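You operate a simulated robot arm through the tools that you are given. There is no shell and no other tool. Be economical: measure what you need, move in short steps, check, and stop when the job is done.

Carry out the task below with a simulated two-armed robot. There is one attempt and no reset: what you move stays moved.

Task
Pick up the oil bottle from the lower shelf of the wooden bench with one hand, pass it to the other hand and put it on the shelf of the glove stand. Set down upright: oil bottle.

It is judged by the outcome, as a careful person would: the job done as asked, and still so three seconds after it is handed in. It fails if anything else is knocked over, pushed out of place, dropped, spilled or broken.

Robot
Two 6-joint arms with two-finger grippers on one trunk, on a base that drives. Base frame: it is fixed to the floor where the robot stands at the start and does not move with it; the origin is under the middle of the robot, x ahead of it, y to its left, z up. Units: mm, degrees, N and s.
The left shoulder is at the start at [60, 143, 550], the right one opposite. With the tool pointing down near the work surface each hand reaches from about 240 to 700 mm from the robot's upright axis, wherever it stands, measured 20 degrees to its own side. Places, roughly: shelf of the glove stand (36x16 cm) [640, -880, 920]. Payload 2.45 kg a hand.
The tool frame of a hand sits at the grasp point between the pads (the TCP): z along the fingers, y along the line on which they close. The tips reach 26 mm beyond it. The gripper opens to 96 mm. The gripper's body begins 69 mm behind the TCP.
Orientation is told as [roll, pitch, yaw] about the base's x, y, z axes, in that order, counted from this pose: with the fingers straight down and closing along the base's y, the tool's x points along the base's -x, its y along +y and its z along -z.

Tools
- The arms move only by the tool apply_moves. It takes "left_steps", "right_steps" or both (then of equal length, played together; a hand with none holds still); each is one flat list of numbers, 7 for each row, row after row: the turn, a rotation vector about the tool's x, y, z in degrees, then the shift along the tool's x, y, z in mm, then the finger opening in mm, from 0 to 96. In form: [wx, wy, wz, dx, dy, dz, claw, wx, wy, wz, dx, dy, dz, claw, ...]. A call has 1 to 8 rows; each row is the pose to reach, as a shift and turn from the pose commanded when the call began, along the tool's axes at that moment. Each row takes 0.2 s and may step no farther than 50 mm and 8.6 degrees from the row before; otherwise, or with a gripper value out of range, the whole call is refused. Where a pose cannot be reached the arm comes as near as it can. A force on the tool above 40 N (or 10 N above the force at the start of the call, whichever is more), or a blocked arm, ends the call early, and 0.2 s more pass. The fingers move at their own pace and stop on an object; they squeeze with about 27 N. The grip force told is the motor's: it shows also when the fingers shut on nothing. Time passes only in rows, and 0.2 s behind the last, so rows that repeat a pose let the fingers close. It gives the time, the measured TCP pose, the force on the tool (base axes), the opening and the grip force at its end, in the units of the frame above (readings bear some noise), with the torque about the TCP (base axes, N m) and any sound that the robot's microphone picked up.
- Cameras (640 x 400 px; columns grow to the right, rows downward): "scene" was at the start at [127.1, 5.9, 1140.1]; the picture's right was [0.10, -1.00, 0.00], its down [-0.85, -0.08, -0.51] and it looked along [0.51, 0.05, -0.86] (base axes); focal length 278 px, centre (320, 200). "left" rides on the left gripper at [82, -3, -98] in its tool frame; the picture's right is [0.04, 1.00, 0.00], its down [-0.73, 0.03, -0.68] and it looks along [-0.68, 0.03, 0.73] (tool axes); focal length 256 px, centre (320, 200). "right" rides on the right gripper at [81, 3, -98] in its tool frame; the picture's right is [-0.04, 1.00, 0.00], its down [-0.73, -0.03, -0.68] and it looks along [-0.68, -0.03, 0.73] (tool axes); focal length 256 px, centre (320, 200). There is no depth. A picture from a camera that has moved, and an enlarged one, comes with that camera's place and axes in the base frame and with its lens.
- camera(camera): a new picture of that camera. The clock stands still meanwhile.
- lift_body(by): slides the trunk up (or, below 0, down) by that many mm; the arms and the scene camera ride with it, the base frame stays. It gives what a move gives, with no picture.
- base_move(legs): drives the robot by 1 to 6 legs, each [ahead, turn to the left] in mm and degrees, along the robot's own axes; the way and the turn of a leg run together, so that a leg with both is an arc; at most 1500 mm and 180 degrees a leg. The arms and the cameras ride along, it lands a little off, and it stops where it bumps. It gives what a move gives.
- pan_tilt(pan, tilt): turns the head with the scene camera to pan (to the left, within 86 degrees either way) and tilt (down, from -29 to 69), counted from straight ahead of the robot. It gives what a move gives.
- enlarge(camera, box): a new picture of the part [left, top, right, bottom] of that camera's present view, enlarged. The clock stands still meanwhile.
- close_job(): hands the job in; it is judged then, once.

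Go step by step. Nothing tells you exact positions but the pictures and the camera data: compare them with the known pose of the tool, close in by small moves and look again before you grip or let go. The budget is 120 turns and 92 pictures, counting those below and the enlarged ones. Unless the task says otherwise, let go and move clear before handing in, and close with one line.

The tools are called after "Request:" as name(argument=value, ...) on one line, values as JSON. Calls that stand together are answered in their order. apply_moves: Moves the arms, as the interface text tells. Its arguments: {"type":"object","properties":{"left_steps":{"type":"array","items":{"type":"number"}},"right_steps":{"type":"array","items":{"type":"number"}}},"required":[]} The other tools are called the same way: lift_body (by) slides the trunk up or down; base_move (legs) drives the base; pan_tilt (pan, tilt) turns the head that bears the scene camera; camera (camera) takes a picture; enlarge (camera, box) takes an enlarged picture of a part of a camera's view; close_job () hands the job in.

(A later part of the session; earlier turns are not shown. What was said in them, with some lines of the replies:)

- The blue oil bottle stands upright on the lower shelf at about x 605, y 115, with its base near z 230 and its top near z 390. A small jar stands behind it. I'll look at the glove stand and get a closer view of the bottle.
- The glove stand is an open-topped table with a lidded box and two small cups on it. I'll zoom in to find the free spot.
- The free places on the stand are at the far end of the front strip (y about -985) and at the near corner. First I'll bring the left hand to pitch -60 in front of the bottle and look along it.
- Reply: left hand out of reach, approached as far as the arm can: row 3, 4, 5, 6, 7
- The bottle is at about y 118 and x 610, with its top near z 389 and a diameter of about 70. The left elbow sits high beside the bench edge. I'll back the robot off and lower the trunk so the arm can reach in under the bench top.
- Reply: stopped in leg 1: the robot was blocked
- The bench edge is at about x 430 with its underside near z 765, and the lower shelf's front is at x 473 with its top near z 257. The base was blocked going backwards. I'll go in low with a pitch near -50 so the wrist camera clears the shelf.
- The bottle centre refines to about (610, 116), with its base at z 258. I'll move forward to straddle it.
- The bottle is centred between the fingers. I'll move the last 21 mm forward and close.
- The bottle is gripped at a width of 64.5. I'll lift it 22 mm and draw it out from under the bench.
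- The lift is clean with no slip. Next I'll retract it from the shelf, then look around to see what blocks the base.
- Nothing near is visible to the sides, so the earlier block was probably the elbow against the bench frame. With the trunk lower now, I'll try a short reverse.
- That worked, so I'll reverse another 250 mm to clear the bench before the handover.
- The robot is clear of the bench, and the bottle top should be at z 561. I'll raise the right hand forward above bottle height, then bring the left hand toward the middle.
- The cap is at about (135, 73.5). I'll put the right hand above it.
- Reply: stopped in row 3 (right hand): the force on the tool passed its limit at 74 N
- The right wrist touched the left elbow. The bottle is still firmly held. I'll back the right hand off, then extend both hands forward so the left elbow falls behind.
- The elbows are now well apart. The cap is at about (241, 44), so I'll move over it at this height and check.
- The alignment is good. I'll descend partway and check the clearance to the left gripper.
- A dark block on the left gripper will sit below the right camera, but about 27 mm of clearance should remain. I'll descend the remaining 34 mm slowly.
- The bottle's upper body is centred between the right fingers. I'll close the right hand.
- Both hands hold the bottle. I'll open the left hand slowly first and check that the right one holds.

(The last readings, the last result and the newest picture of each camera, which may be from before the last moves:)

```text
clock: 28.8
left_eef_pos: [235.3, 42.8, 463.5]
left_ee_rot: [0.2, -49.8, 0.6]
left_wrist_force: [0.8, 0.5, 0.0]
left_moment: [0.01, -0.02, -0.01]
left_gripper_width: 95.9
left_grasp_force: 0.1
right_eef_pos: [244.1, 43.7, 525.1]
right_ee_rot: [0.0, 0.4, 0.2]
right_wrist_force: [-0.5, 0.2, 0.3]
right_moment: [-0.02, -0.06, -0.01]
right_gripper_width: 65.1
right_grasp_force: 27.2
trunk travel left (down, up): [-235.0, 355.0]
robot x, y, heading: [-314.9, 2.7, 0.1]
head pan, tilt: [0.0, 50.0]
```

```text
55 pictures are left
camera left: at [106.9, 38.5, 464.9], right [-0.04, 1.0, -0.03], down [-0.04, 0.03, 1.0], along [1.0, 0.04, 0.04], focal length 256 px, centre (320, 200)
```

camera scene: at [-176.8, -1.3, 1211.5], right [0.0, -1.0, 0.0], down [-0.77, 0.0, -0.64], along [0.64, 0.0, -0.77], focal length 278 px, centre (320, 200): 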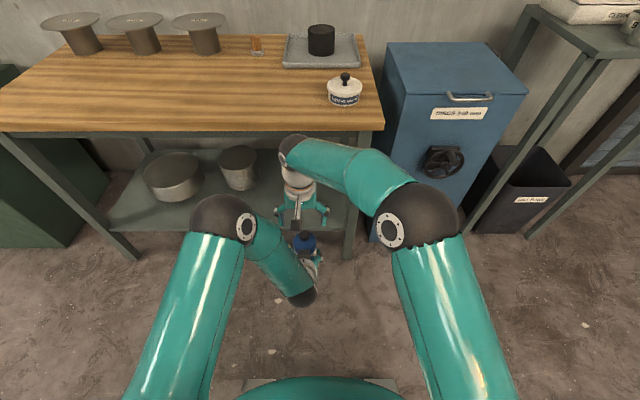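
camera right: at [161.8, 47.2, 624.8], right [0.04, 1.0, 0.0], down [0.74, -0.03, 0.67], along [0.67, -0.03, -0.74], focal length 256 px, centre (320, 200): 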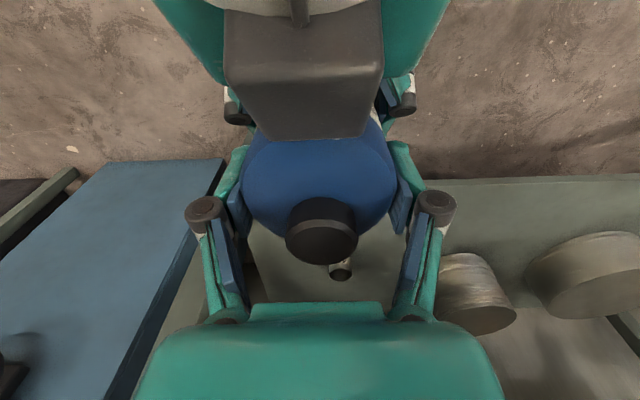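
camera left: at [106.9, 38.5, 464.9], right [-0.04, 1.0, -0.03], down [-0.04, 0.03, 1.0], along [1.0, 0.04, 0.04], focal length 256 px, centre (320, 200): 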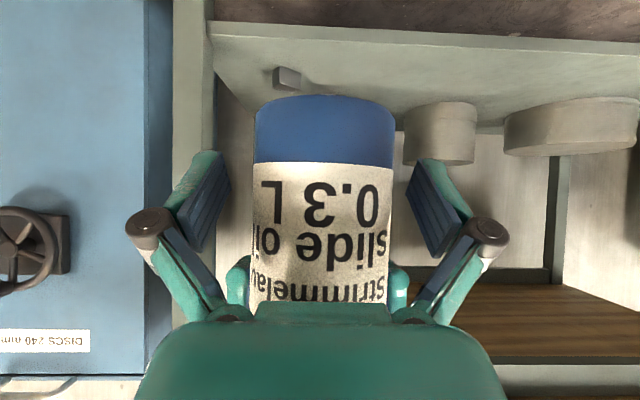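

The right hand holds the bottle and the left fingers are open. I'll retreat the left hand straight back.

Request:
apply_moves(left_steps=[0, 0, 0, 13, 0, -15, 96, 0, 0, 0, 32, 0, -38, 96, 0, 0, 0, 55, 0, -66, 96, 0, 0, 0, 77, 0, -92, 96])

Request:
camera(camera="left")

Request:
camera(camera="scene")

```text
clock: 29.8
left_eef_pos: [122.7, 45.1, 465.9]
left_ee_rot: [0.6, -49.6, 0.3]
left_wrist_force: [0.2, -0.4, 0.3]
left_moment: [-0.05, -0.01, 0.04]
left_gripper_width: 96.1
left_grasp_force: 0.0
left hand out of reach, approached as far as the arm can: row 4
right_eef_pos: [243.0, 44.2, 524.5]
right_ee_rot: [0.0, 0.3, 0.1]
right_wrist_force: [-0.2, -0.2, 0.1]
right_moment: [0.02, -0.03, -0.02]
right_gripper_width: 65.3
right_grasp_force: 27.1
trunk travel left (down, up): [-235.0, 355.0]
robot x, y, heading: [-314.8, 1.1, -0.4]
head pan, tilt: [0.0, 50.0]
```

```text
54 pictures are left
camera left: at [-5.4, 39.6, 468.0], right [-0.04, 1.0, -0.02], down [-0.04, 0.02, 1.0], along [1.0, 0.04, 0.04], focal length 256 px, centre (320, 200)
```

left: 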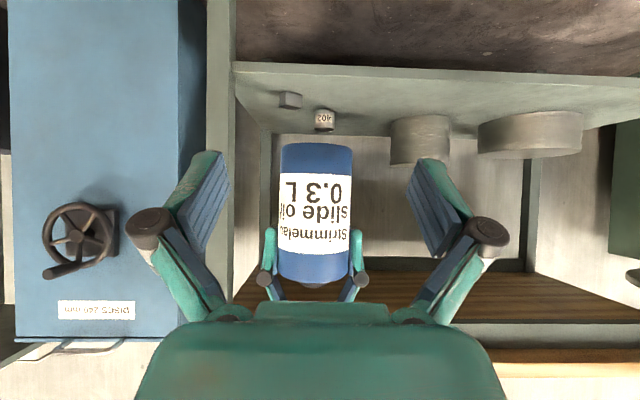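

```text
53 pictures are left
camera scene: at [-176.8, -1.0, 1211.5], right [0.0, -1.0, 0.0], down [-0.77, 0.0, -0.64], along [0.64, 0.0, -0.77], focal length 278 px, centre (320, 200)
```

scene: 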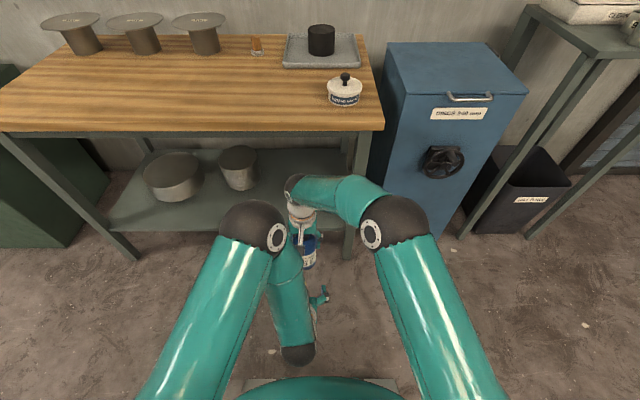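

The handover worked, and the bottle's base is about 95 mm below the right TCP. I'll separate the arms: left back to its tucked pose, right out to its own side.

Request:
apply_moves(right_steps=[0, 0, 0, 0, -25, 0, 50, 0, 0, 0, 0, -50, 0, 50, 0, 0, 0, 0, -75, 0, 50, 0, 0, 0, 0, -100, 0, 50, 0, 0, 0, 0, -125, 0, 50, 0, 0, 0, 0, -150, 0, 50, 0, 0, 0, 0, -175, 0, 50, 0, 0, 0, 0, -200, 0, 50], left_steps=[0, 0, 0, 0, 0, 0, 96, 0, 7.1, 0, -6, 32, -22, 96, 0, 14.2, 0, -12, 64, -44, 96, 0, 21.3, 0, -18, 96, -67, 96, 0, 28.4, 0, -24, 128, -89, 96, 0, 35.5, 0, -30, 160, -111, 96, 0, 42.6, 0, -36, 192, -133, 96, 0, 49.6, 0, -42.4, 224, -155.5, 96])

Request:
camera(camera="scene")

```text
clock: 31.6
left_eef_pos: [27.3, 265.6, 600.5]
left_ee_rot: [0.2, -0.3, 1.1]
left_wrist_force: [0.6, 1.3, -0.5]
left_moment: [0.03, -0.03, 0.02]
left_gripper_width: 96.1
left_grasp_force: 0.1
left hand out of reach, approached as far as the arm can: row 4, 5
right_eef_pos: [244.8, -157.4, 526.1]
right_ee_rot: [0.1, 0.4, 0.1]
right_wrist_force: [-0.1, 0.0, -0.2]
right_moment: [-0.03, -0.04, 0.03]
right_gripper_width: 64.7
right_grasp_force: 26.9
trunk travel left (down, up): [-235.0, 355.0]
robot x, y, heading: [-313.5, -0.2, 0.2]
head pan, tilt: [0.0, 50.0]
```

```text
52 pictures are left
camera scene: at [-177.0, -1.2, 1211.5], right [0.0, -1.0, 0.0], down [-0.77, 0.0, -0.64], along [0.64, 0.0, -0.77], focal length 278 px, centre (320, 200)
```

scene: 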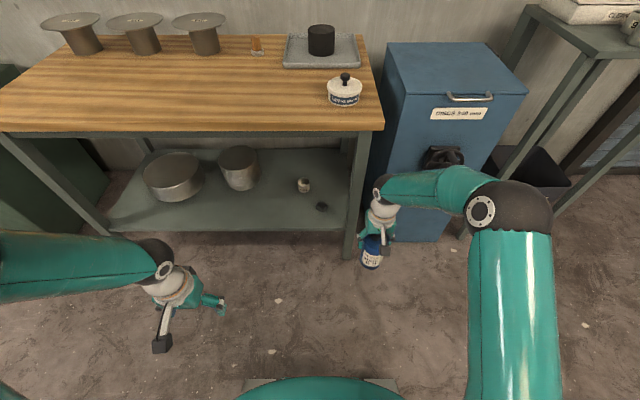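

The arms are apart. I'll drive to in front of the stand at a distance, then raise the trunk.

Request:
base_move(legs=[[0, -90], [828, 0], [0, 90]])

Request:
lift_body(by=350)

Request:
camera(camera="scene")

Request:
camera(camera="right")

```text
clock: 34.5
left_eef_pos: [111.9, -91.2, 600.7]
left_ee_rot: [0.2, -0.2, -49.4]
left_wrist_force: [-0.2, 0.4, 0.3]
left_moment: [-0.02, 0.04, 0.01]
left_gripper_width: 96.1
left_grasp_force: 0.1
right_eef_pos: [-76.3, -525.6, 525.5]
right_ee_rot: [0.0, 0.3, -50.1]
right_wrist_force: [-0.1, 0.5, -0.4]
right_moment: [-0.02, 0.0, 0.0]
right_gripper_width: 65.0
right_grasp_force: 27.3
trunk travel left (down, up): [-235.0, 355.0]
robot x, y, heading: [-284.4, 26.2, -51.2]
head pan, tilt: [0.0, 50.0]
stopped in leg 1: the robot was blocked; the commanded pose is now the measured one
```

```text
clock: 37.9
left_eef_pos: [111.5, -91.2, 950.2]
left_ee_rot: [0.2, -0.2, -49.5]
left_wrist_force: [-0.3, -0.8, -0.9]
left_moment: [-0.01, 0.02, -0.04]
left_gripper_width: 96.0
left_grasp_force: 0.1
right_eef_pos: [-75.6, -527.1, 875.9]
right_ee_rot: [0.1, 0.4, -50.1]
right_wrist_force: [0.7, 0.1, -3.4]
right_moment: [-0.03, -0.03, -0.01]
right_gripper_width: 65.0
right_grasp_force: 27.3
trunk travel left (down, up): [-585.0, 5.0]
robot x, y, heading: [-284.7, 25.1, -51.2]
head pan, tilt: [0.0, 50.0]
```

```text
51 pictures are left
camera scene: at [-199.8, -82.1, 1561.4], right [-0.78, -0.62, 0.0], down [-0.48, 0.6, -0.64], along [0.4, -0.5, -0.77], focal length 278 px, centre (320, 200)
```

scene: 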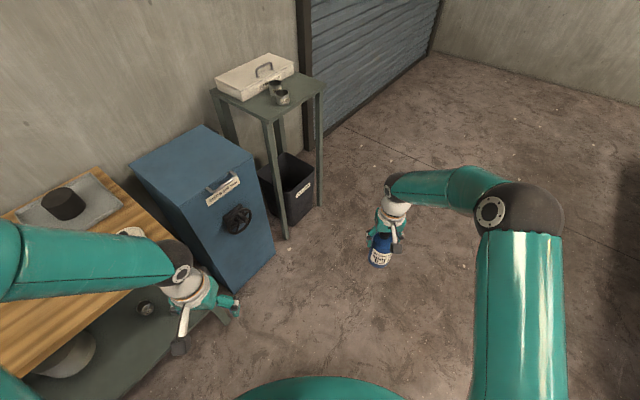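

```text
50 pictures are left
camera right: at [-126.1, -462.4, 974.9], right [0.79, 0.61, 0.0], down [0.45, -0.59, 0.67], along [0.41, -0.53, -0.74], focal length 256 px, centre (320, 200)
```

right: 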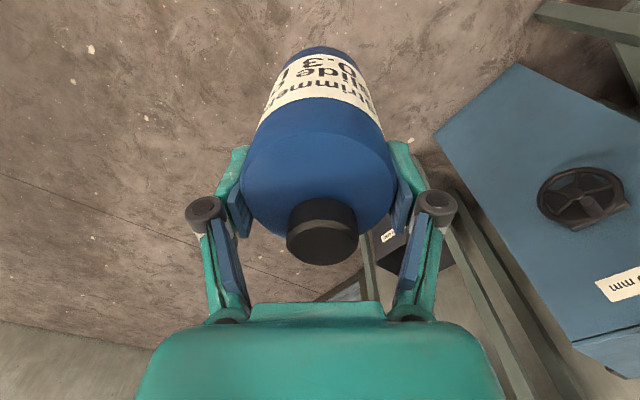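

The turn was blocked partway, likely by the left elbow at the bench edge. I'll look toward the bench to check that nothing was disturbed.

Request:
pan_tilt(pan=60, tilt=45)

Request:
camera(camera="scene")

Request:
camera(camera="left")

```text
clock: 39.2
left_eef_pos: [111.6, -91.7, 950.9]
left_ee_rot: [0.2, -0.1, -49.5]
left_wrist_force: [0.7, 0.2, 0.9]
left_moment: [0.0, -0.01, 0.0]
left_gripper_width: 95.9
left_grasp_force: 0.1
right_eef_pos: [-75.3, -527.1, 875.8]
right_ee_rot: [0.0, 0.3, -50.1]
right_wrist_force: [1.0, -0.6, -3.1]
right_moment: [-0.04, -0.02, 0.02]
right_gripper_width: 64.9
right_grasp_force: 27.0
trunk travel left (down, up): [-585.0, 5.0]
robot x, y, heading: [-286.2, 29.6, -51.4]
head pan, tilt: [60.0, 45.0]
```

```text
49 pictures are left
camera scene: at [-167.5, -9.7, 1568.4], right [0.15, -0.99, 0.0], down [-0.7, -0.1, -0.71], along [0.7, 0.11, -0.71], focal length 278 px, centre (320, 200)
```

scene: 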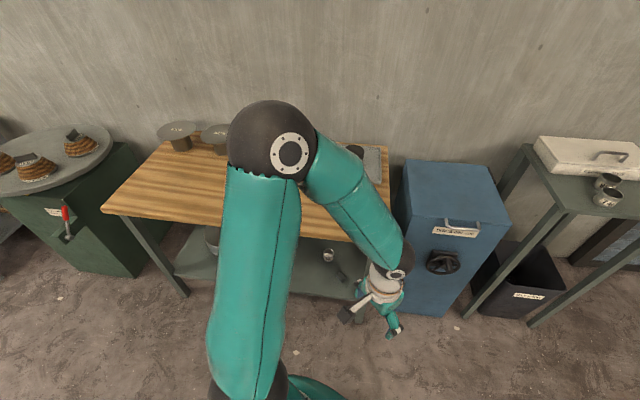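

```text
48 pictures are left
camera left: at [55.1, -31.1, 1048.4], right [0.73, 0.68, 0.0], down [0.5, -0.54, 0.68], along [0.46, -0.5, -0.73], focal length 256 px, centre (320, 200)
```

left: 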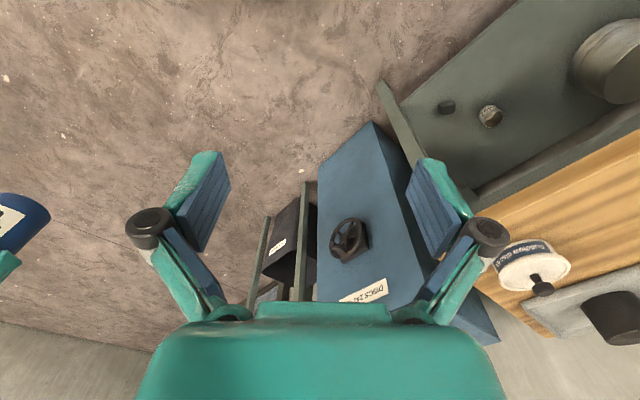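

The bench objects look undisturbed, and the left elbow now rides above the bench. I'll continue the turn and drive with the arms high.

Request:
base_move(legs=[[0, -38.6], [858, 0], [0, 90]])

Request:
pan_tilt(pan=-5, tilt=40)

Request:
camera(camera="scene")

```text
clock: 42.3
left_eef_pos: [-50.5, -340.9, 949.5]
left_ee_rot: [0.3, 0.0, -88.1]
left_wrist_force: [-0.4, -0.3, -0.8]
left_moment: [0.03, -0.07, -0.02]
left_gripper_width: 96.0
left_grasp_force: 0.0
right_eef_pos: [-470.6, -563.4, 875.6]
right_ee_rot: [0.0, 0.5, -88.9]
right_wrist_force: [-0.2, -0.7, -4.1]
right_moment: [0.0, -0.02, 0.01]
right_gripper_width: 65.1
right_grasp_force: 26.6
trunk travel left (down, up): [-585.0, 5.0]
robot x, y, heading: [-251.6, 1.0, -92.1]
head pan, tilt: [60.0, 45.0]
stopped in leg 2: the robot was blocked; the commanded pose is now the measured one
```

```text
clock: 43.6
left_eef_pos: [-50.1, -339.4, 950.9]
left_ee_rot: [0.2, -0.2, -88.1]
left_wrist_force: [0.1, 0.4, -1.3]
left_moment: [-0.03, 0.03, -0.01]
left_gripper_width: 96.1
left_grasp_force: 0.1
right_eef_pos: [-470.1, -561.0, 876.5]
right_ee_rot: [0.0, 0.4, -89.0]
right_wrist_force: [-0.2, -0.3, -2.1]
right_moment: [-0.02, -0.03, -0.01]
right_gripper_width: 65.1
right_grasp_force: 27.2
trunk travel left (down, up): [-585.0, 5.0]
robot x, y, heading: [-251.1, 0.4, -92.2]
head pan, tilt: [-5.0, 40.0]
```

```text
47 pictures are left
camera scene: at [-266.2, -145.4, 1575.6], right [-0.99, 0.12, 0.0], down [0.08, 0.64, -0.77], along [-0.09, -0.76, -0.64], focal length 278 px, centre (320, 200)
```

scene: 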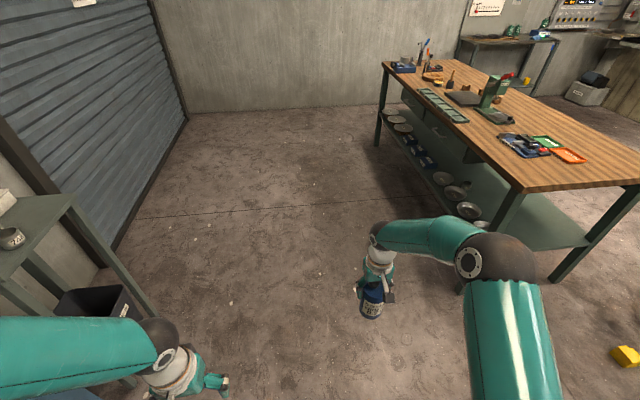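

The base is blocked again right away with the arms in free air. I'll look down at the floor around the base.

Request:
pan_tilt(pan=0, tilt=69)

Request:
camera(camera="scene")

Request:
pan_tilt(pan=-80, tilt=60)

Request:
camera(camera="scene")

Request:
pan_tilt(pan=80, tilt=60)

Request:
camera(camera="scene")

```text
clock: 44.6
left_eef_pos: [-51.7, -340.0, 951.2]
left_ee_rot: [0.2, -0.3, -88.2]
left_wrist_force: [-0.1, 0.3, 0.4]
left_moment: [-0.01, -0.03, 0.01]
left_gripper_width: 96.0
left_grasp_force: 0.0
right_eef_pos: [-468.8, -562.0, 876.4]
right_ee_rot: [0.0, 0.4, -88.8]
right_wrist_force: [0.3, 0.0, -2.9]
right_moment: [-0.05, -0.01, 0.02]
right_gripper_width: 65.0
right_grasp_force: 26.9
trunk travel left (down, up): [-585.0, 5.0]
robot x, y, heading: [-251.5, -2.9, -92.1]
head pan, tilt: [0.0, 68.8]
```

```text
46 pictures are left
camera scene: at [-257.8, -116.8, 1539.6], right [-1.0, 0.04, 0.0], down [0.03, 0.93, -0.36], along [-0.01, -0.36, -0.93], focal length 278 px, centre (320, 200)
```

scene: 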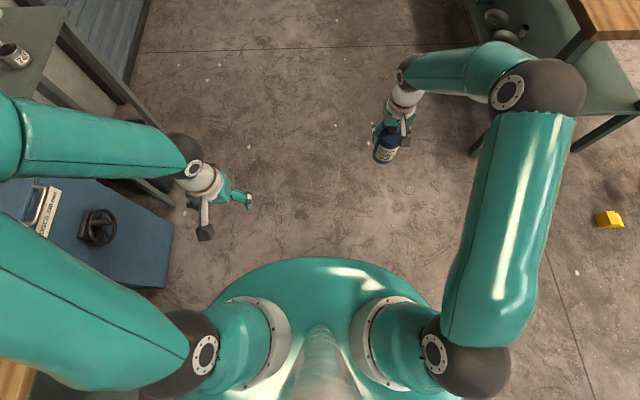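

```text
clock: 46.1
left_eef_pos: [-50.7, -339.7, 950.8]
left_ee_rot: [0.2, -0.1, -88.1]
left_wrist_force: [0.4, 0.3, 0.0]
left_moment: [-0.02, 0.0, -0.01]
left_gripper_width: 96.0
left_grasp_force: 0.0
right_eef_pos: [-469.6, -562.0, 877.2]
right_ee_rot: [0.0, 0.4, -88.9]
right_wrist_force: [0.5, 0.4, -3.4]
right_moment: [0.01, 0.04, 0.02]
right_gripper_width: 64.7
right_grasp_force: 26.9
trunk travel left (down, up): [-585.0, 5.0]
robot x, y, heading: [-255.2, 1.4, -92.1]
head pan, tilt: [-80.0, 60.0]
```

```text
45 pictures are left
camera scene: at [-321.8, -70.1, 1549.0], right [-0.14, 0.99, 0.0], down [0.86, 0.12, -0.5], along [-0.5, -0.07, -0.87], focal length 278 px, centre (320, 200)
```

scene: 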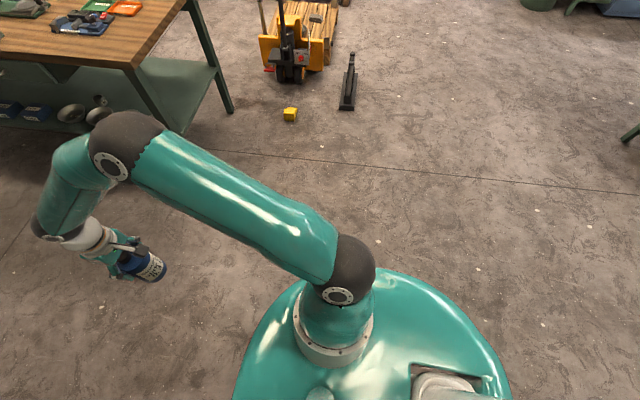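

```text
clock: 48.6
left_eef_pos: [-50.8, -339.4, 950.3]
left_ee_rot: [0.2, -0.2, -88.1]
left_wrist_force: [0.4, -0.6, 0.3]
left_moment: [0.0, 0.05, 0.0]
left_gripper_width: 95.9
left_grasp_force: 0.1
right_eef_pos: [-469.7, -561.9, 877.3]
right_ee_rot: [0.0, 0.3, -88.9]
right_wrist_force: [0.4, 0.4, -2.8]
right_moment: [-0.01, -0.02, 0.0]
right_gripper_width: 64.9
right_grasp_force: 26.4
trunk travel left (down, up): [-585.0, 5.0]
robot x, y, heading: [-252.6, 0.1, -92.4]
head pan, tilt: [80.0, 60.0]
```

```text
44 pictures are left
camera scene: at [-190.6, -74.9, 1549.0], right [-0.21, -0.98, 0.0], down [-0.85, 0.18, -0.5], along [0.49, -0.1, -0.87], focal length 278 px, centre (320, 200)
```

scene: 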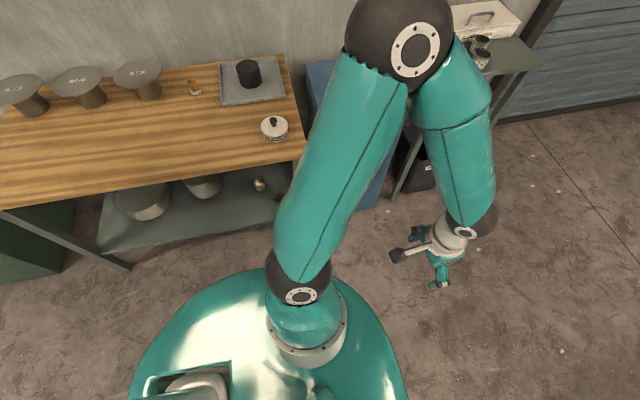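

Everything on the bench is still in place and the floor ahead is clear. I'll retry a short forward drive.

Request:
base_move(legs=[[200, 0]])

```text
clock: 50.2
left_eef_pos: [-59.3, -540.2, 950.7]
left_ee_rot: [0.3, -0.1, -88.3]
left_wrist_force: [-0.1, 0.0, -0.3]
left_moment: [0.04, 0.02, 0.0]
left_gripper_width: 95.9
left_grasp_force: 0.0
right_eef_pos: [-478.2, -761.2, 876.3]
right_ee_rot: [0.1, 0.5, -89.1]
right_wrist_force: [0.8, 0.0, -4.5]
right_moment: [0.02, -0.02, -0.05]
right_gripper_width: 64.7
right_grasp_force: 27.3
trunk travel left (down, up): [-585.0, 5.0]
robot x, y, heading: [-263.0, -199.6, -92.3]
head pan, tilt: [80.0, 60.0]
```

That worked. I'll continue to y about -828 and then face the stand.

Request:
base_move(legs=[[628, 0], [0, 92.3]])

Request:
pan_tilt(pan=-5, tilt=45)

Request:
camera(camera="scene")

```text
clock: 56.2
left_eef_pos: [100.5, -910.6, 950.8]
left_ee_rot: [-0.1, 0.0, -40.8]
left_wrist_force: [0.9, -0.7, 0.3]
left_moment: [-0.06, 0.02, 0.01]
left_gripper_width: 96.0
left_grasp_force: 0.1
right_eef_pos: [-21.1, -1369.4, 876.2]
right_ee_rot: [-0.1, 0.5, -41.8]
right_wrist_force: [0.8, 0.0, -2.9]
right_moment: [-0.03, 0.03, -0.02]
right_gripper_width: 64.9
right_grasp_force: 26.8
trunk travel left (down, up): [-585.0, 5.0]
robot x, y, heading: [-311.7, -852.6, -43.3]
head pan, tilt: [80.0, 60.0]
stopped in leg 2: the robot was blocked; the commanded pose is now the measured one
```

```text
clock: 57.8
left_eef_pos: [99.2, -912.5, 952.0]
left_ee_rot: [0.2, -0.1, -40.8]
left_wrist_force: [0.1, -0.2, 0.1]
left_moment: [-0.06, 0.01, 0.01]
left_gripper_width: 96.0
left_grasp_force: 0.0
right_eef_pos: [-22.0, -1372.1, 877.8]
right_ee_rot: [0.0, 0.5, -41.9]
right_wrist_force: [-0.9, 0.2, -3.9]
right_moment: [-0.05, -0.01, -0.01]
right_gripper_width: 64.9
right_grasp_force: 26.7
trunk travel left (down, up): [-585.0, 5.0]
robot x, y, heading: [-312.9, -854.0, -43.7]
head pan, tilt: [-5.0, 45.0]
```

```text
43 pictures are left
camera scene: at [-215.6, -957.1, 1568.4], right [-0.75, -0.66, 0.0], down [-0.47, 0.53, -0.71], along [0.47, -0.53, -0.71], focal length 278 px, centre (320, 200)
```

scene: 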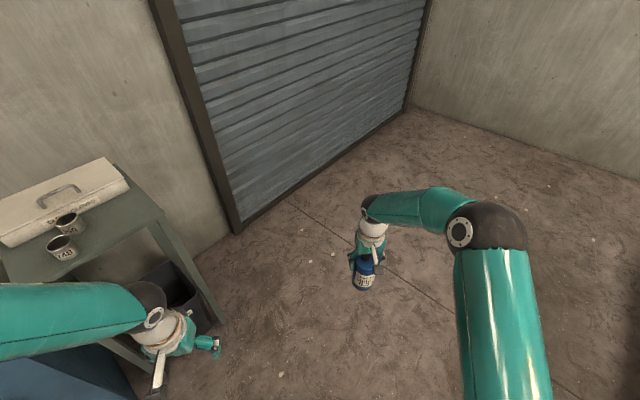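

The turn stalls after about 50° at a time, so I'll finish it in a second step.

Request:
base_move(legs=[[0, 43.7]])

Request:
camera(camera="scene")

```text
clock: 60.3
left_eef_pos: [40.7, -623.1, 952.4]
left_ee_rot: [0.1, -0.2, 0.4]
left_wrist_force: [0.0, 0.6, -0.2]
left_moment: [-0.06, 0.02, 0.02]
left_gripper_width: 96.0
left_grasp_force: 0.1
right_eef_pos: [252.7, -1049.1, 878.8]
right_ee_rot: [-0.2, 0.5, -0.5]
right_wrist_force: [0.1, 0.5, -2.9]
right_moment: [-0.03, 0.0, 0.0]
right_gripper_width: 65.1
right_grasp_force: 26.9
trunk travel left (down, up): [-585.0, 5.0]
robot x, y, heading: [-307.4, -887.4, -2.0]
head pan, tilt: [-5.0, 45.0]
stopped in leg 1: the robot was blocked; the commanded pose is now the measured one
```

```text
42 pictures are left
camera scene: at [-169.0, -897.6, 1568.4], right [-0.12, -0.99, 0.0], down [-0.7, 0.09, -0.71], along [0.7, -0.09, -0.71], focal length 278 px, centre (320, 200)
```

scene: 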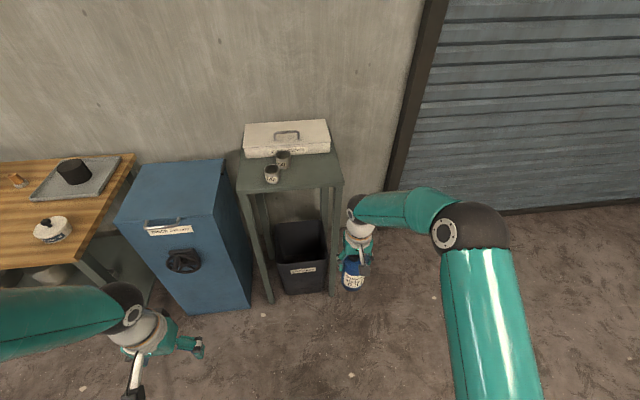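

I'm facing the stand now and will zoom in to place the free spot precisely.

Request:
enlarge(camera="scene", box=[220, 100, 380, 200])

```text
4.00 times, centred on (300, 150) of scene
camera zoom: at [-169.0, -897.6, 1568.4], right [-0.12, -0.99, 0.0], down [-0.7, 0.09, -0.71], along [0.7, -0.09, -0.71], focal length 1110 px, centre (400, 400)
```

zoom: 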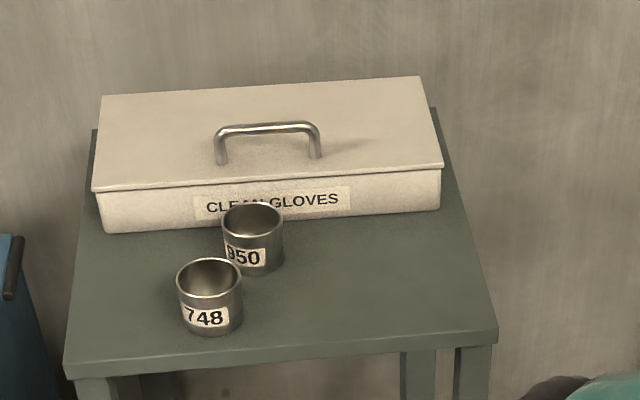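

The free area runs from about x 545 to 725 and y -900 to -1070, so my target is (635, -985). I'll raise both hands so that the bottle clears the cups and the left hand clears the cabinet.

Request:
apply_moves(right_steps=[0, 0, 0, 0, 12, -40, 50, 0, 0, 0, 0, 24, -80, 50, 0, 0, 0, 0, 36, -120, 50, 0, 0, 0, 0, 48, -160, 50, 0, 0, 0, 0, 57, -205, 50], left_steps=[0, 0, 0, 10, 0, -20, 96, 0, 0, 0, 20, 0, -40, 96, 0, 0, 0, 20, 0, -60, 96, 0, 0, 0, 20, 0, -80, 96, 0, 0, 0, 20, 0, -80, 96])

Request:
base_move(legs=[[0, 2]])

Request:
camera(camera="right")

```text
clock: 61.5
left_eef_pos: [19.8, -626.1, 1032.7]
left_ee_rot: [0.0, -0.2, 0.4]
left_wrist_force: [0.7, -0.5, 0.5]
left_moment: [0.01, 0.04, -0.02]
left_gripper_width: 95.9
left_grasp_force: 0.1
right_eef_pos: [255.2, -994.7, 1083.0]
right_ee_rot: [0.1, 0.5, -0.5]
right_wrist_force: [0.4, 0.3, -4.1]
right_moment: [-0.03, -0.06, 0.01]
right_gripper_width: 65.0
right_grasp_force: 26.4
trunk travel left (down, up): [-585.0, 5.0]
robot x, y, heading: [-307.4, -888.7, -2.2]
head pan, tilt: [-5.0, 45.0]
```

```text
clock: 62.3
left_eef_pos: [10.4, -614.3, 1032.9]
left_ee_rot: [0.2, -0.2, 2.5]
left_wrist_force: [0.0, 0.0, -0.2]
left_moment: [-0.01, 0.0, -0.01]
left_gripper_width: 96.0
left_grasp_force: 0.1
right_eef_pos: [260.7, -975.4, 1083.8]
right_ee_rot: [0.1, 0.5, 1.5]
right_wrist_force: [-0.5, 0.4, -2.7]
right_moment: [0.01, -0.03, 0.02]
right_gripper_width: 64.9
right_grasp_force: 27.4
trunk travel left (down, up): [-585.0, 5.0]
robot x, y, heading: [-313.3, -888.8, -0.3]
head pan, tilt: [-5.0, 45.0]
```

```text
40 pictures are left
camera right: at [178.9, -973.2, 1182.8], right [0.01, 1.0, 0.0], down [0.74, -0.01, 0.67], along [0.67, -0.01, -0.74], focal length 256 px, centre (320, 200)
```

right: 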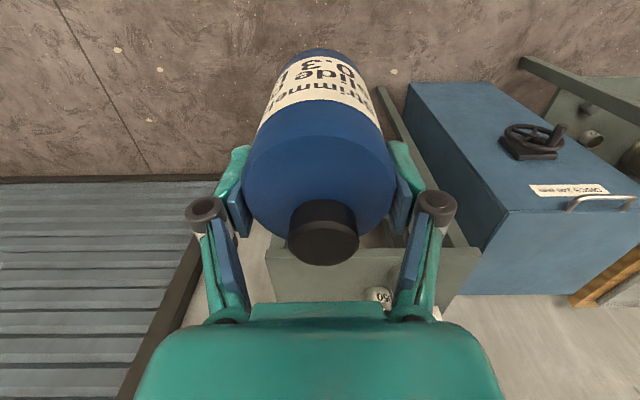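

Bottle base is at z 988, about 68 mm above the stand top, and y is aligned. I'll drive ahead in two legs.

Request:
base_move(legs=[[230, 0]])

Request:
camera(camera="scene")

```text
clock: 64.1
left_eef_pos: [242.8, -615.5, 1032.5]
left_ee_rot: [0.2, -0.1, 2.5]
left_wrist_force: [0.1, 0.3, -0.4]
left_moment: [-0.04, 0.01, 0.05]
left_gripper_width: 96.0
left_grasp_force: 0.0
right_eef_pos: [492.0, -975.3, 1083.4]
right_ee_rot: [0.0, 0.6, 1.5]
right_wrist_force: [0.3, 0.6, -3.5]
right_moment: [0.03, -0.01, 0.0]
right_gripper_width: 64.7
right_grasp_force: 26.6
trunk travel left (down, up): [-585.0, 5.0]
robot x, y, heading: [-82.1, -894.0, 0.2]
head pan, tilt: [-5.0, 45.0]
```

```text
39 pictures are left
camera scene: at [63.2, -898.2, 1568.2], right [-0.09, -1.0, 0.0], down [-0.71, 0.06, -0.71], along [0.7, -0.06, -0.71], focal length 278 px, centre (320, 200)
```

scene: 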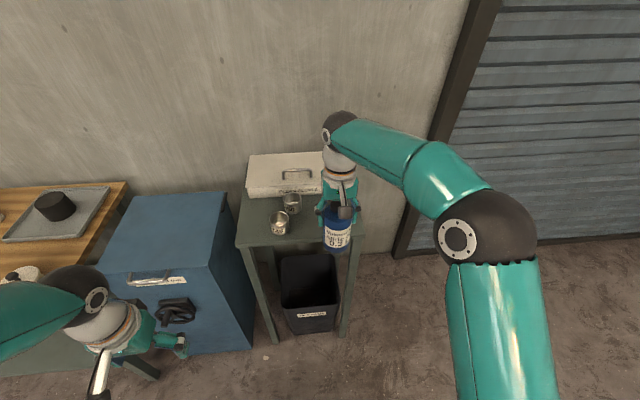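

The view is clear. I'll go 140 mm further.

Request:
base_move(legs=[[140, 0]])

Request:
camera(camera="scene")

Request:
camera(camera="right")

```text
clock: 65.4
left_eef_pos: [383.3, -614.5, 1033.4]
left_ee_rot: [0.2, 0.0, 2.5]
left_wrist_force: [0.6, -0.1, -0.5]
left_moment: [0.02, 0.04, 0.04]
left_gripper_width: 96.0
left_grasp_force: 0.0
right_eef_pos: [632.6, -974.7, 1083.8]
right_ee_rot: [0.0, 0.7, 1.6]
right_wrist_force: [1.1, 0.3, -4.0]
right_moment: [0.04, 0.01, 0.02]
right_gripper_width: 64.7
right_grasp_force: 27.2
trunk travel left (down, up): [-585.0, 5.0]
robot x, y, heading: [60.5, -888.7, 0.1]
head pan, tilt: [-5.0, 45.0]
```

```text
38 pictures are left
camera scene: at [204.8, -898.2, 1568.1], right [-0.09, -1.0, 0.0], down [-0.71, 0.06, -0.71], along [0.7, -0.06, -0.71], focal length 278 px, centre (320, 200)
```

scene: 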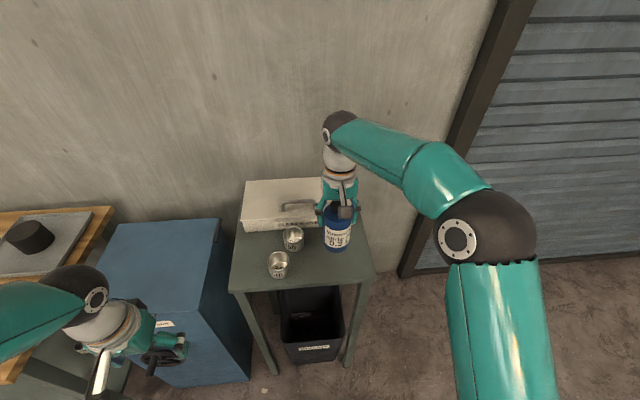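

```text
37 pictures are left
camera right: at [551.9, -973.4, 1182.6], right [0.01, 1.0, 0.0], down [0.74, -0.01, 0.67], along [0.67, -0.01, -0.74], focal length 256 px, centre (320, 200)
```

right: 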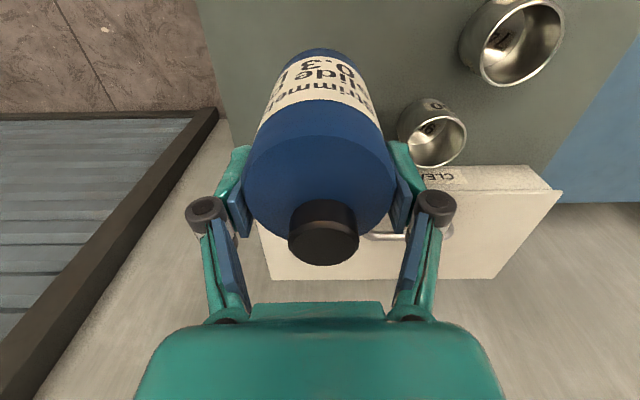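

I'm well positioned. I'll shift 8 mm away from the cups and lower to just above the surface.

Request:
apply_moves(right_steps=[0, -0.6, 0, 0, -8, 12, 50, 0, -0.6, 0, 0, -8, 24, 50, 0, -0.6, 0, 0, -8, 36, 50, 0, -0.6, 0, 0, -8, 48, 50, 0, -0.6, 0, 0, -8, 58, 50])

Request:
enlarge(camera="scene", box=[220, 160, 400, 290])

Request:
camera(camera="right")

```text
clock: 66.6
left_eef_pos: [381.8, -614.5, 1033.9]
left_ee_rot: [0.3, -0.1, 2.5]
left_wrist_force: [-0.1, -0.1, 0.3]
left_moment: [0.05, -0.02, 0.0]
left_gripper_width: 96.0
left_grasp_force: 0.1
right_eef_pos: [630.6, -982.8, 1025.4]
right_ee_rot: [0.0, -0.1, 1.6]
right_wrist_force: [-0.2, -0.7, -3.2]
right_moment: [-0.02, -0.07, 0.03]
right_gripper_width: 64.9
right_grasp_force: 27.0
trunk travel left (down, up): [-585.0, 5.0]
robot x, y, heading: [63.4, -890.6, 0.2]
head pan, tilt: [-5.0, 45.0]
```

```text
3.08 times, centred on (310, 225) of scene
camera zoom: at [202.0, -898.3, 1568.4], right [-0.09, -1.0, 0.0], down [-0.7, 0.06, -0.71], along [0.7, -0.06, -0.71], focal length 854 px, centre (351, 123)
```

zoom: 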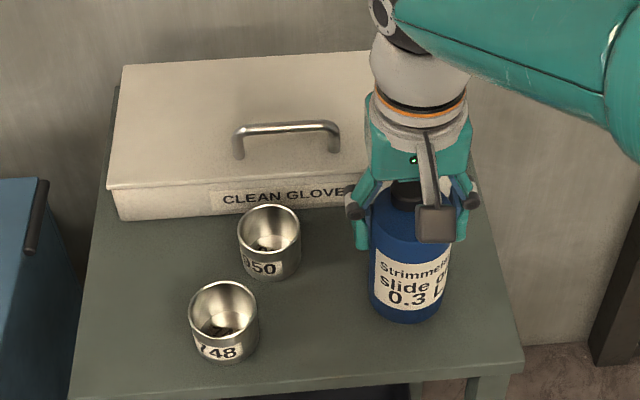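

```text
35 pictures are left
camera right: at [548.3, -981.5, 1125.1], right [0.01, 1.0, 0.0], down [0.73, -0.01, 0.68], along [0.68, -0.01, -0.73], focal length 256 px, centre (320, 200)
```

right: 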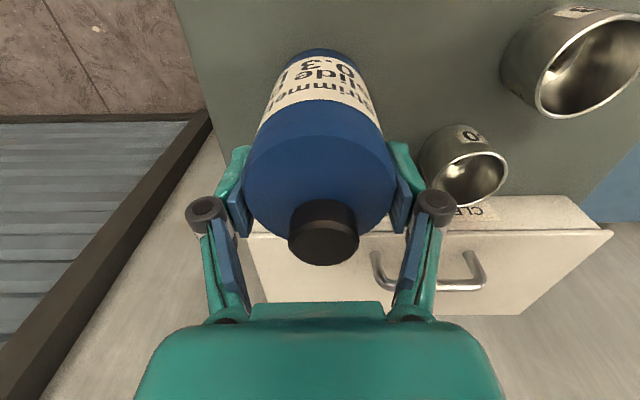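

The bottle base should be about 10 mm above the surface. I'll lower it in small steps and watch the force.

Request:
apply_moves(right_steps=[0, 0, 0, 0, 0, 2, 50, 0, 0, 0, 0, 0, 4, 50, 0, 0, 0, 0, 0, 6, 50, 0, 0, 0, 0, 0, 7, 50])

```text
clock: 67.6
left_eef_pos: [382.3, -615.9, 1033.8]
left_ee_rot: [0.3, -0.1, 2.5]
left_wrist_force: [0.1, 0.2, -0.7]
left_moment: [0.02, 0.0, 0.0]
left_gripper_width: 95.9
left_grasp_force: 0.0
right_eef_pos: [631.6, -983.1, 1019.0]
right_ee_rot: [-0.2, 0.0, 1.6]
right_wrist_force: [-0.6, -0.6, -3.6]
right_moment: [0.01, -0.04, -0.03]
right_gripper_width: 64.8
right_grasp_force: 27.4
trunk travel left (down, up): [-585.0, 5.0]
robot x, y, heading: [62.0, -890.3, 0.1]
head pan, tilt: [-5.0, 45.0]
```

Request:
apply_moves(right_steps=[0, 0, 0, 0, 0, 1, 50, 0, 0, 0, 0, 0, 2, 50, 0, 0, 0, 0, 0, 3, 50])

```text
clock: 68.4
left_eef_pos: [381.2, -615.8, 1032.7]
left_ee_rot: [0.2, -0.3, 2.6]
left_wrist_force: [0.3, -0.7, 0.8]
left_moment: [0.0, 0.03, -0.04]
left_gripper_width: 95.9
left_grasp_force: 0.1
right_eef_pos: [630.3, -982.7, 1016.1]
right_ee_rot: [0.0, -0.1, 1.7]
right_wrist_force: [0.5, -0.5, -1.6]
right_moment: [-0.01, -0.04, 0.04]
right_gripper_width: 64.8
right_grasp_force: 26.7
trunk travel left (down, up): [-585.0, 5.0]
robot x, y, heading: [62.4, -889.8, -0.1]
head pan, tilt: [-5.0, 45.0]
```

The weight is starting to come off the hand, which suggests first contact. I'll go a little further.

Request:
apply_moves(right_steps=[0, 0, 0, 0, 0, 1, 50, 0, 0, 0, 0, 0, 1.5, 50])

```text
clock: 69.0
left_eef_pos: [381.4, -615.4, 1034.3]
left_ee_rot: [0.2, -0.2, 2.6]
left_wrist_force: [1.1, 0.9, 0.6]
left_moment: [-0.04, -0.01, 0.02]
left_gripper_width: 96.1
left_grasp_force: 0.0
right_eef_pos: [630.7, -983.9, 1016.8]
right_ee_rot: [0.0, -0.2, 1.6]
right_wrist_force: [-0.3, 0.3, 6.7]
right_moment: [-0.35, 0.09, -0.02]
right_gripper_width: 64.9
right_grasp_force: 26.8
trunk travel left (down, up): [-585.0, 5.0]
robot x, y, heading: [60.3, -886.7, 0.1]
head pan, tilt: [-5.0, 45.0]
```

It's in contact, with 6.7 N upward, so the bottle stands on the shelf. I'll open the fingers gently.

Request:
apply_moves(right_steps=[0, 0, 0, 0, 0, 0, 68, 0, 0, 0, 0, 0, 0, 76, 0, 0, 0, 0, 0, 0, 86, 0, 0, 0, 0, 0, 0, 96, 0, 0, 0, 0, 0, 0, 96])

Request:
camera(camera="right")

```text
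clock: 70.2
left_eef_pos: [381.2, -614.2, 1034.4]
left_ee_rot: [0.2, -0.1, 2.5]
left_wrist_force: [0.0, 0.5, -0.1]
left_moment: [-0.01, 0.03, 0.0]
left_gripper_width: 95.8
left_grasp_force: 0.1
right_eef_pos: [630.0, -982.3, 1015.3]
right_ee_rot: [0.1, -0.1, 1.6]
right_wrist_force: [-1.2, 0.0, -0.7]
right_moment: [0.03, 0.0, -0.01]
right_gripper_width: 96.2
right_grasp_force: 0.1
trunk travel left (down, up): [-585.0, 5.0]
robot x, y, heading: [60.5, -889.7, 0.0]
head pan, tilt: [-5.0, 45.0]
```

```text
34 pictures are left
camera right: at [548.2, -981.2, 1113.8], right [0.01, 1.0, 0.0], down [0.73, -0.01, 0.68], along [0.68, -0.01, -0.73], focal length 256 px, centre (320, 200)
```

right: 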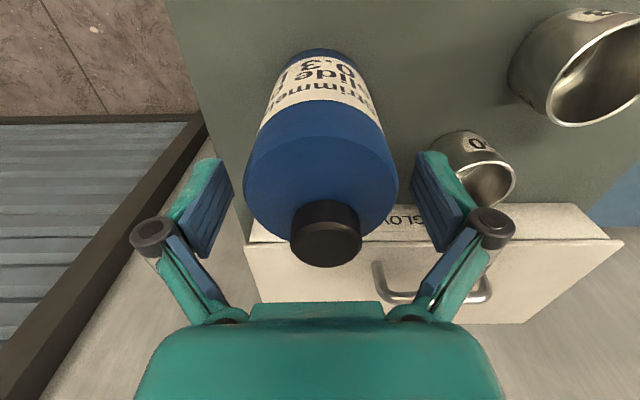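

The fingers are open with gaps on both sides and the bottle stands. I'll raise the hand straight up.

Request:
apply_moves(right_steps=[0, 0, 0, 0, 0, -20, 96, 0, 0, 0, 0, 0, -45, 96, 0, 0, 0, 0, 0, -70, 96, 0, 0, 0, 0, 0, -90, 96])

Request:
base_move(legs=[[-200, 0]])

Request:
camera(camera="scene")

```text
clock: 71.2
left_eef_pos: [380.6, -614.1, 1034.0]
left_ee_rot: [0.1, -0.2, 2.4]
left_wrist_force: [0.1, -1.0, -0.5]
left_moment: [-0.01, -0.02, 0.02]
left_gripper_width: 95.8
left_grasp_force: 0.1
right_eef_pos: [630.2, -982.3, 1105.3]
right_ee_rot: [-0.1, 0.0, 1.6]
right_wrist_force: [0.1, -0.8, 0.4]
right_moment: [0.01, -0.02, -0.01]
right_gripper_width: 95.6
right_grasp_force: 0.1
trunk travel left (down, up): [-585.0, 5.0]
robot x, y, heading: [62.3, -889.7, -0.1]
head pan, tilt: [-5.0, 45.0]
```

```text
clock: 72.8
left_eef_pos: [178.2, -615.2, 1033.8]
left_ee_rot: [0.2, -0.2, 2.6]
left_wrist_force: [-0.3, 0.3, 0.2]
left_moment: [0.02, -0.05, -0.05]
left_gripper_width: 95.8
left_grasp_force: 0.1
right_eef_pos: [429.1, -982.6, 1104.3]
right_ee_rot: [0.0, -0.2, 1.6]
right_wrist_force: [0.6, 0.8, -0.1]
right_moment: [0.01, -0.01, 0.01]
right_gripper_width: 95.8
right_grasp_force: 0.1
trunk travel left (down, up): [-585.0, 5.0]
robot x, y, heading: [-141.5, -887.2, -0.1]
head pan, tilt: [-5.0, 45.0]
```

```text
33 pictures are left
camera scene: at [-0.6, -898.1, 1568.6], right [-0.09, -1.0, 0.0], down [-0.7, 0.06, -0.71], along [0.7, -0.06, -0.71], focal length 278 px, centre (320, 200)
```

scene: 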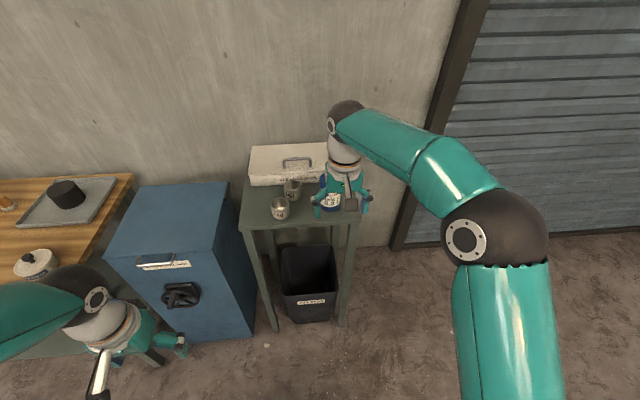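

Request:
base_move(legs=[[-150, 0]])

Request:
enlarge(camera="scene", box=[200, 80, 420, 240])

Request:
camera(camera="right")

```text
clock: 74.2
left_eef_pos: [27.0, -614.0, 1035.2]
left_ee_rot: [0.2, -0.3, 2.5]
left_wrist_force: [-0.2, -0.4, 0.0]
left_moment: [-0.01, -0.06, 0.03]
left_gripper_width: 95.8
left_grasp_force: 0.1
right_eef_pos: [277.2, -981.6, 1106.6]
right_ee_rot: [0.0, -0.3, 1.6]
right_wrist_force: [-0.4, 0.0, -0.1]
right_moment: [0.0, -0.06, 0.03]
right_gripper_width: 96.0
right_grasp_force: 0.0
trunk travel left (down, up): [-585.0, 5.0]
robot x, y, heading: [-292.1, -895.0, 0.1]
head pan, tilt: [-5.0, 45.0]
```

```text
2.50 times, centred on (310, 160) of scene
camera zoom: at [-153.0, -898.2, 1568.7], right [-0.09, -1.0, 0.0], down [-0.7, 0.06, -0.71], along [0.71, -0.06, -0.71], focal length 694 px, centre (345, 300)
```

zoom: 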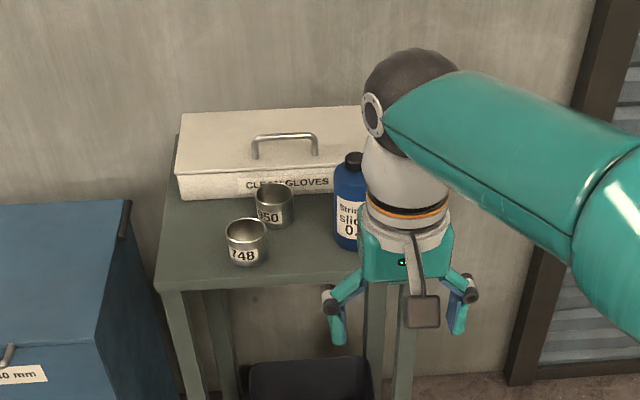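

```text
31 pictures are left
camera right: at [194.5, -981.3, 1204.9], right [0.01, 1.0, 0.0], down [0.73, -0.01, 0.68], along [0.68, -0.01, -0.73], focal length 256 px, centre (320, 200)
```

right: 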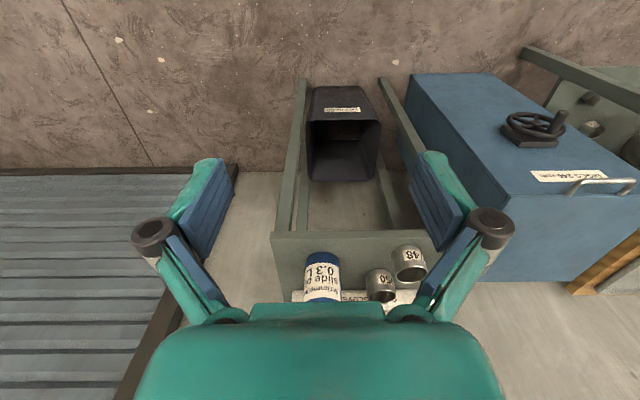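

The bottle stands upright on the stand's shelf with the cups and box untouched, and the hands are well clear. I'm handing in.

Request:
close_job()

```text
The job is handed in.
```

The oil bottle was picked up with the left hand, passed to the right, and now stands upright on the shelf of the glove stand. The left arm brushed the right once and the base stopped against something a few times, but in the pictures nothing else was moved or knocked over.
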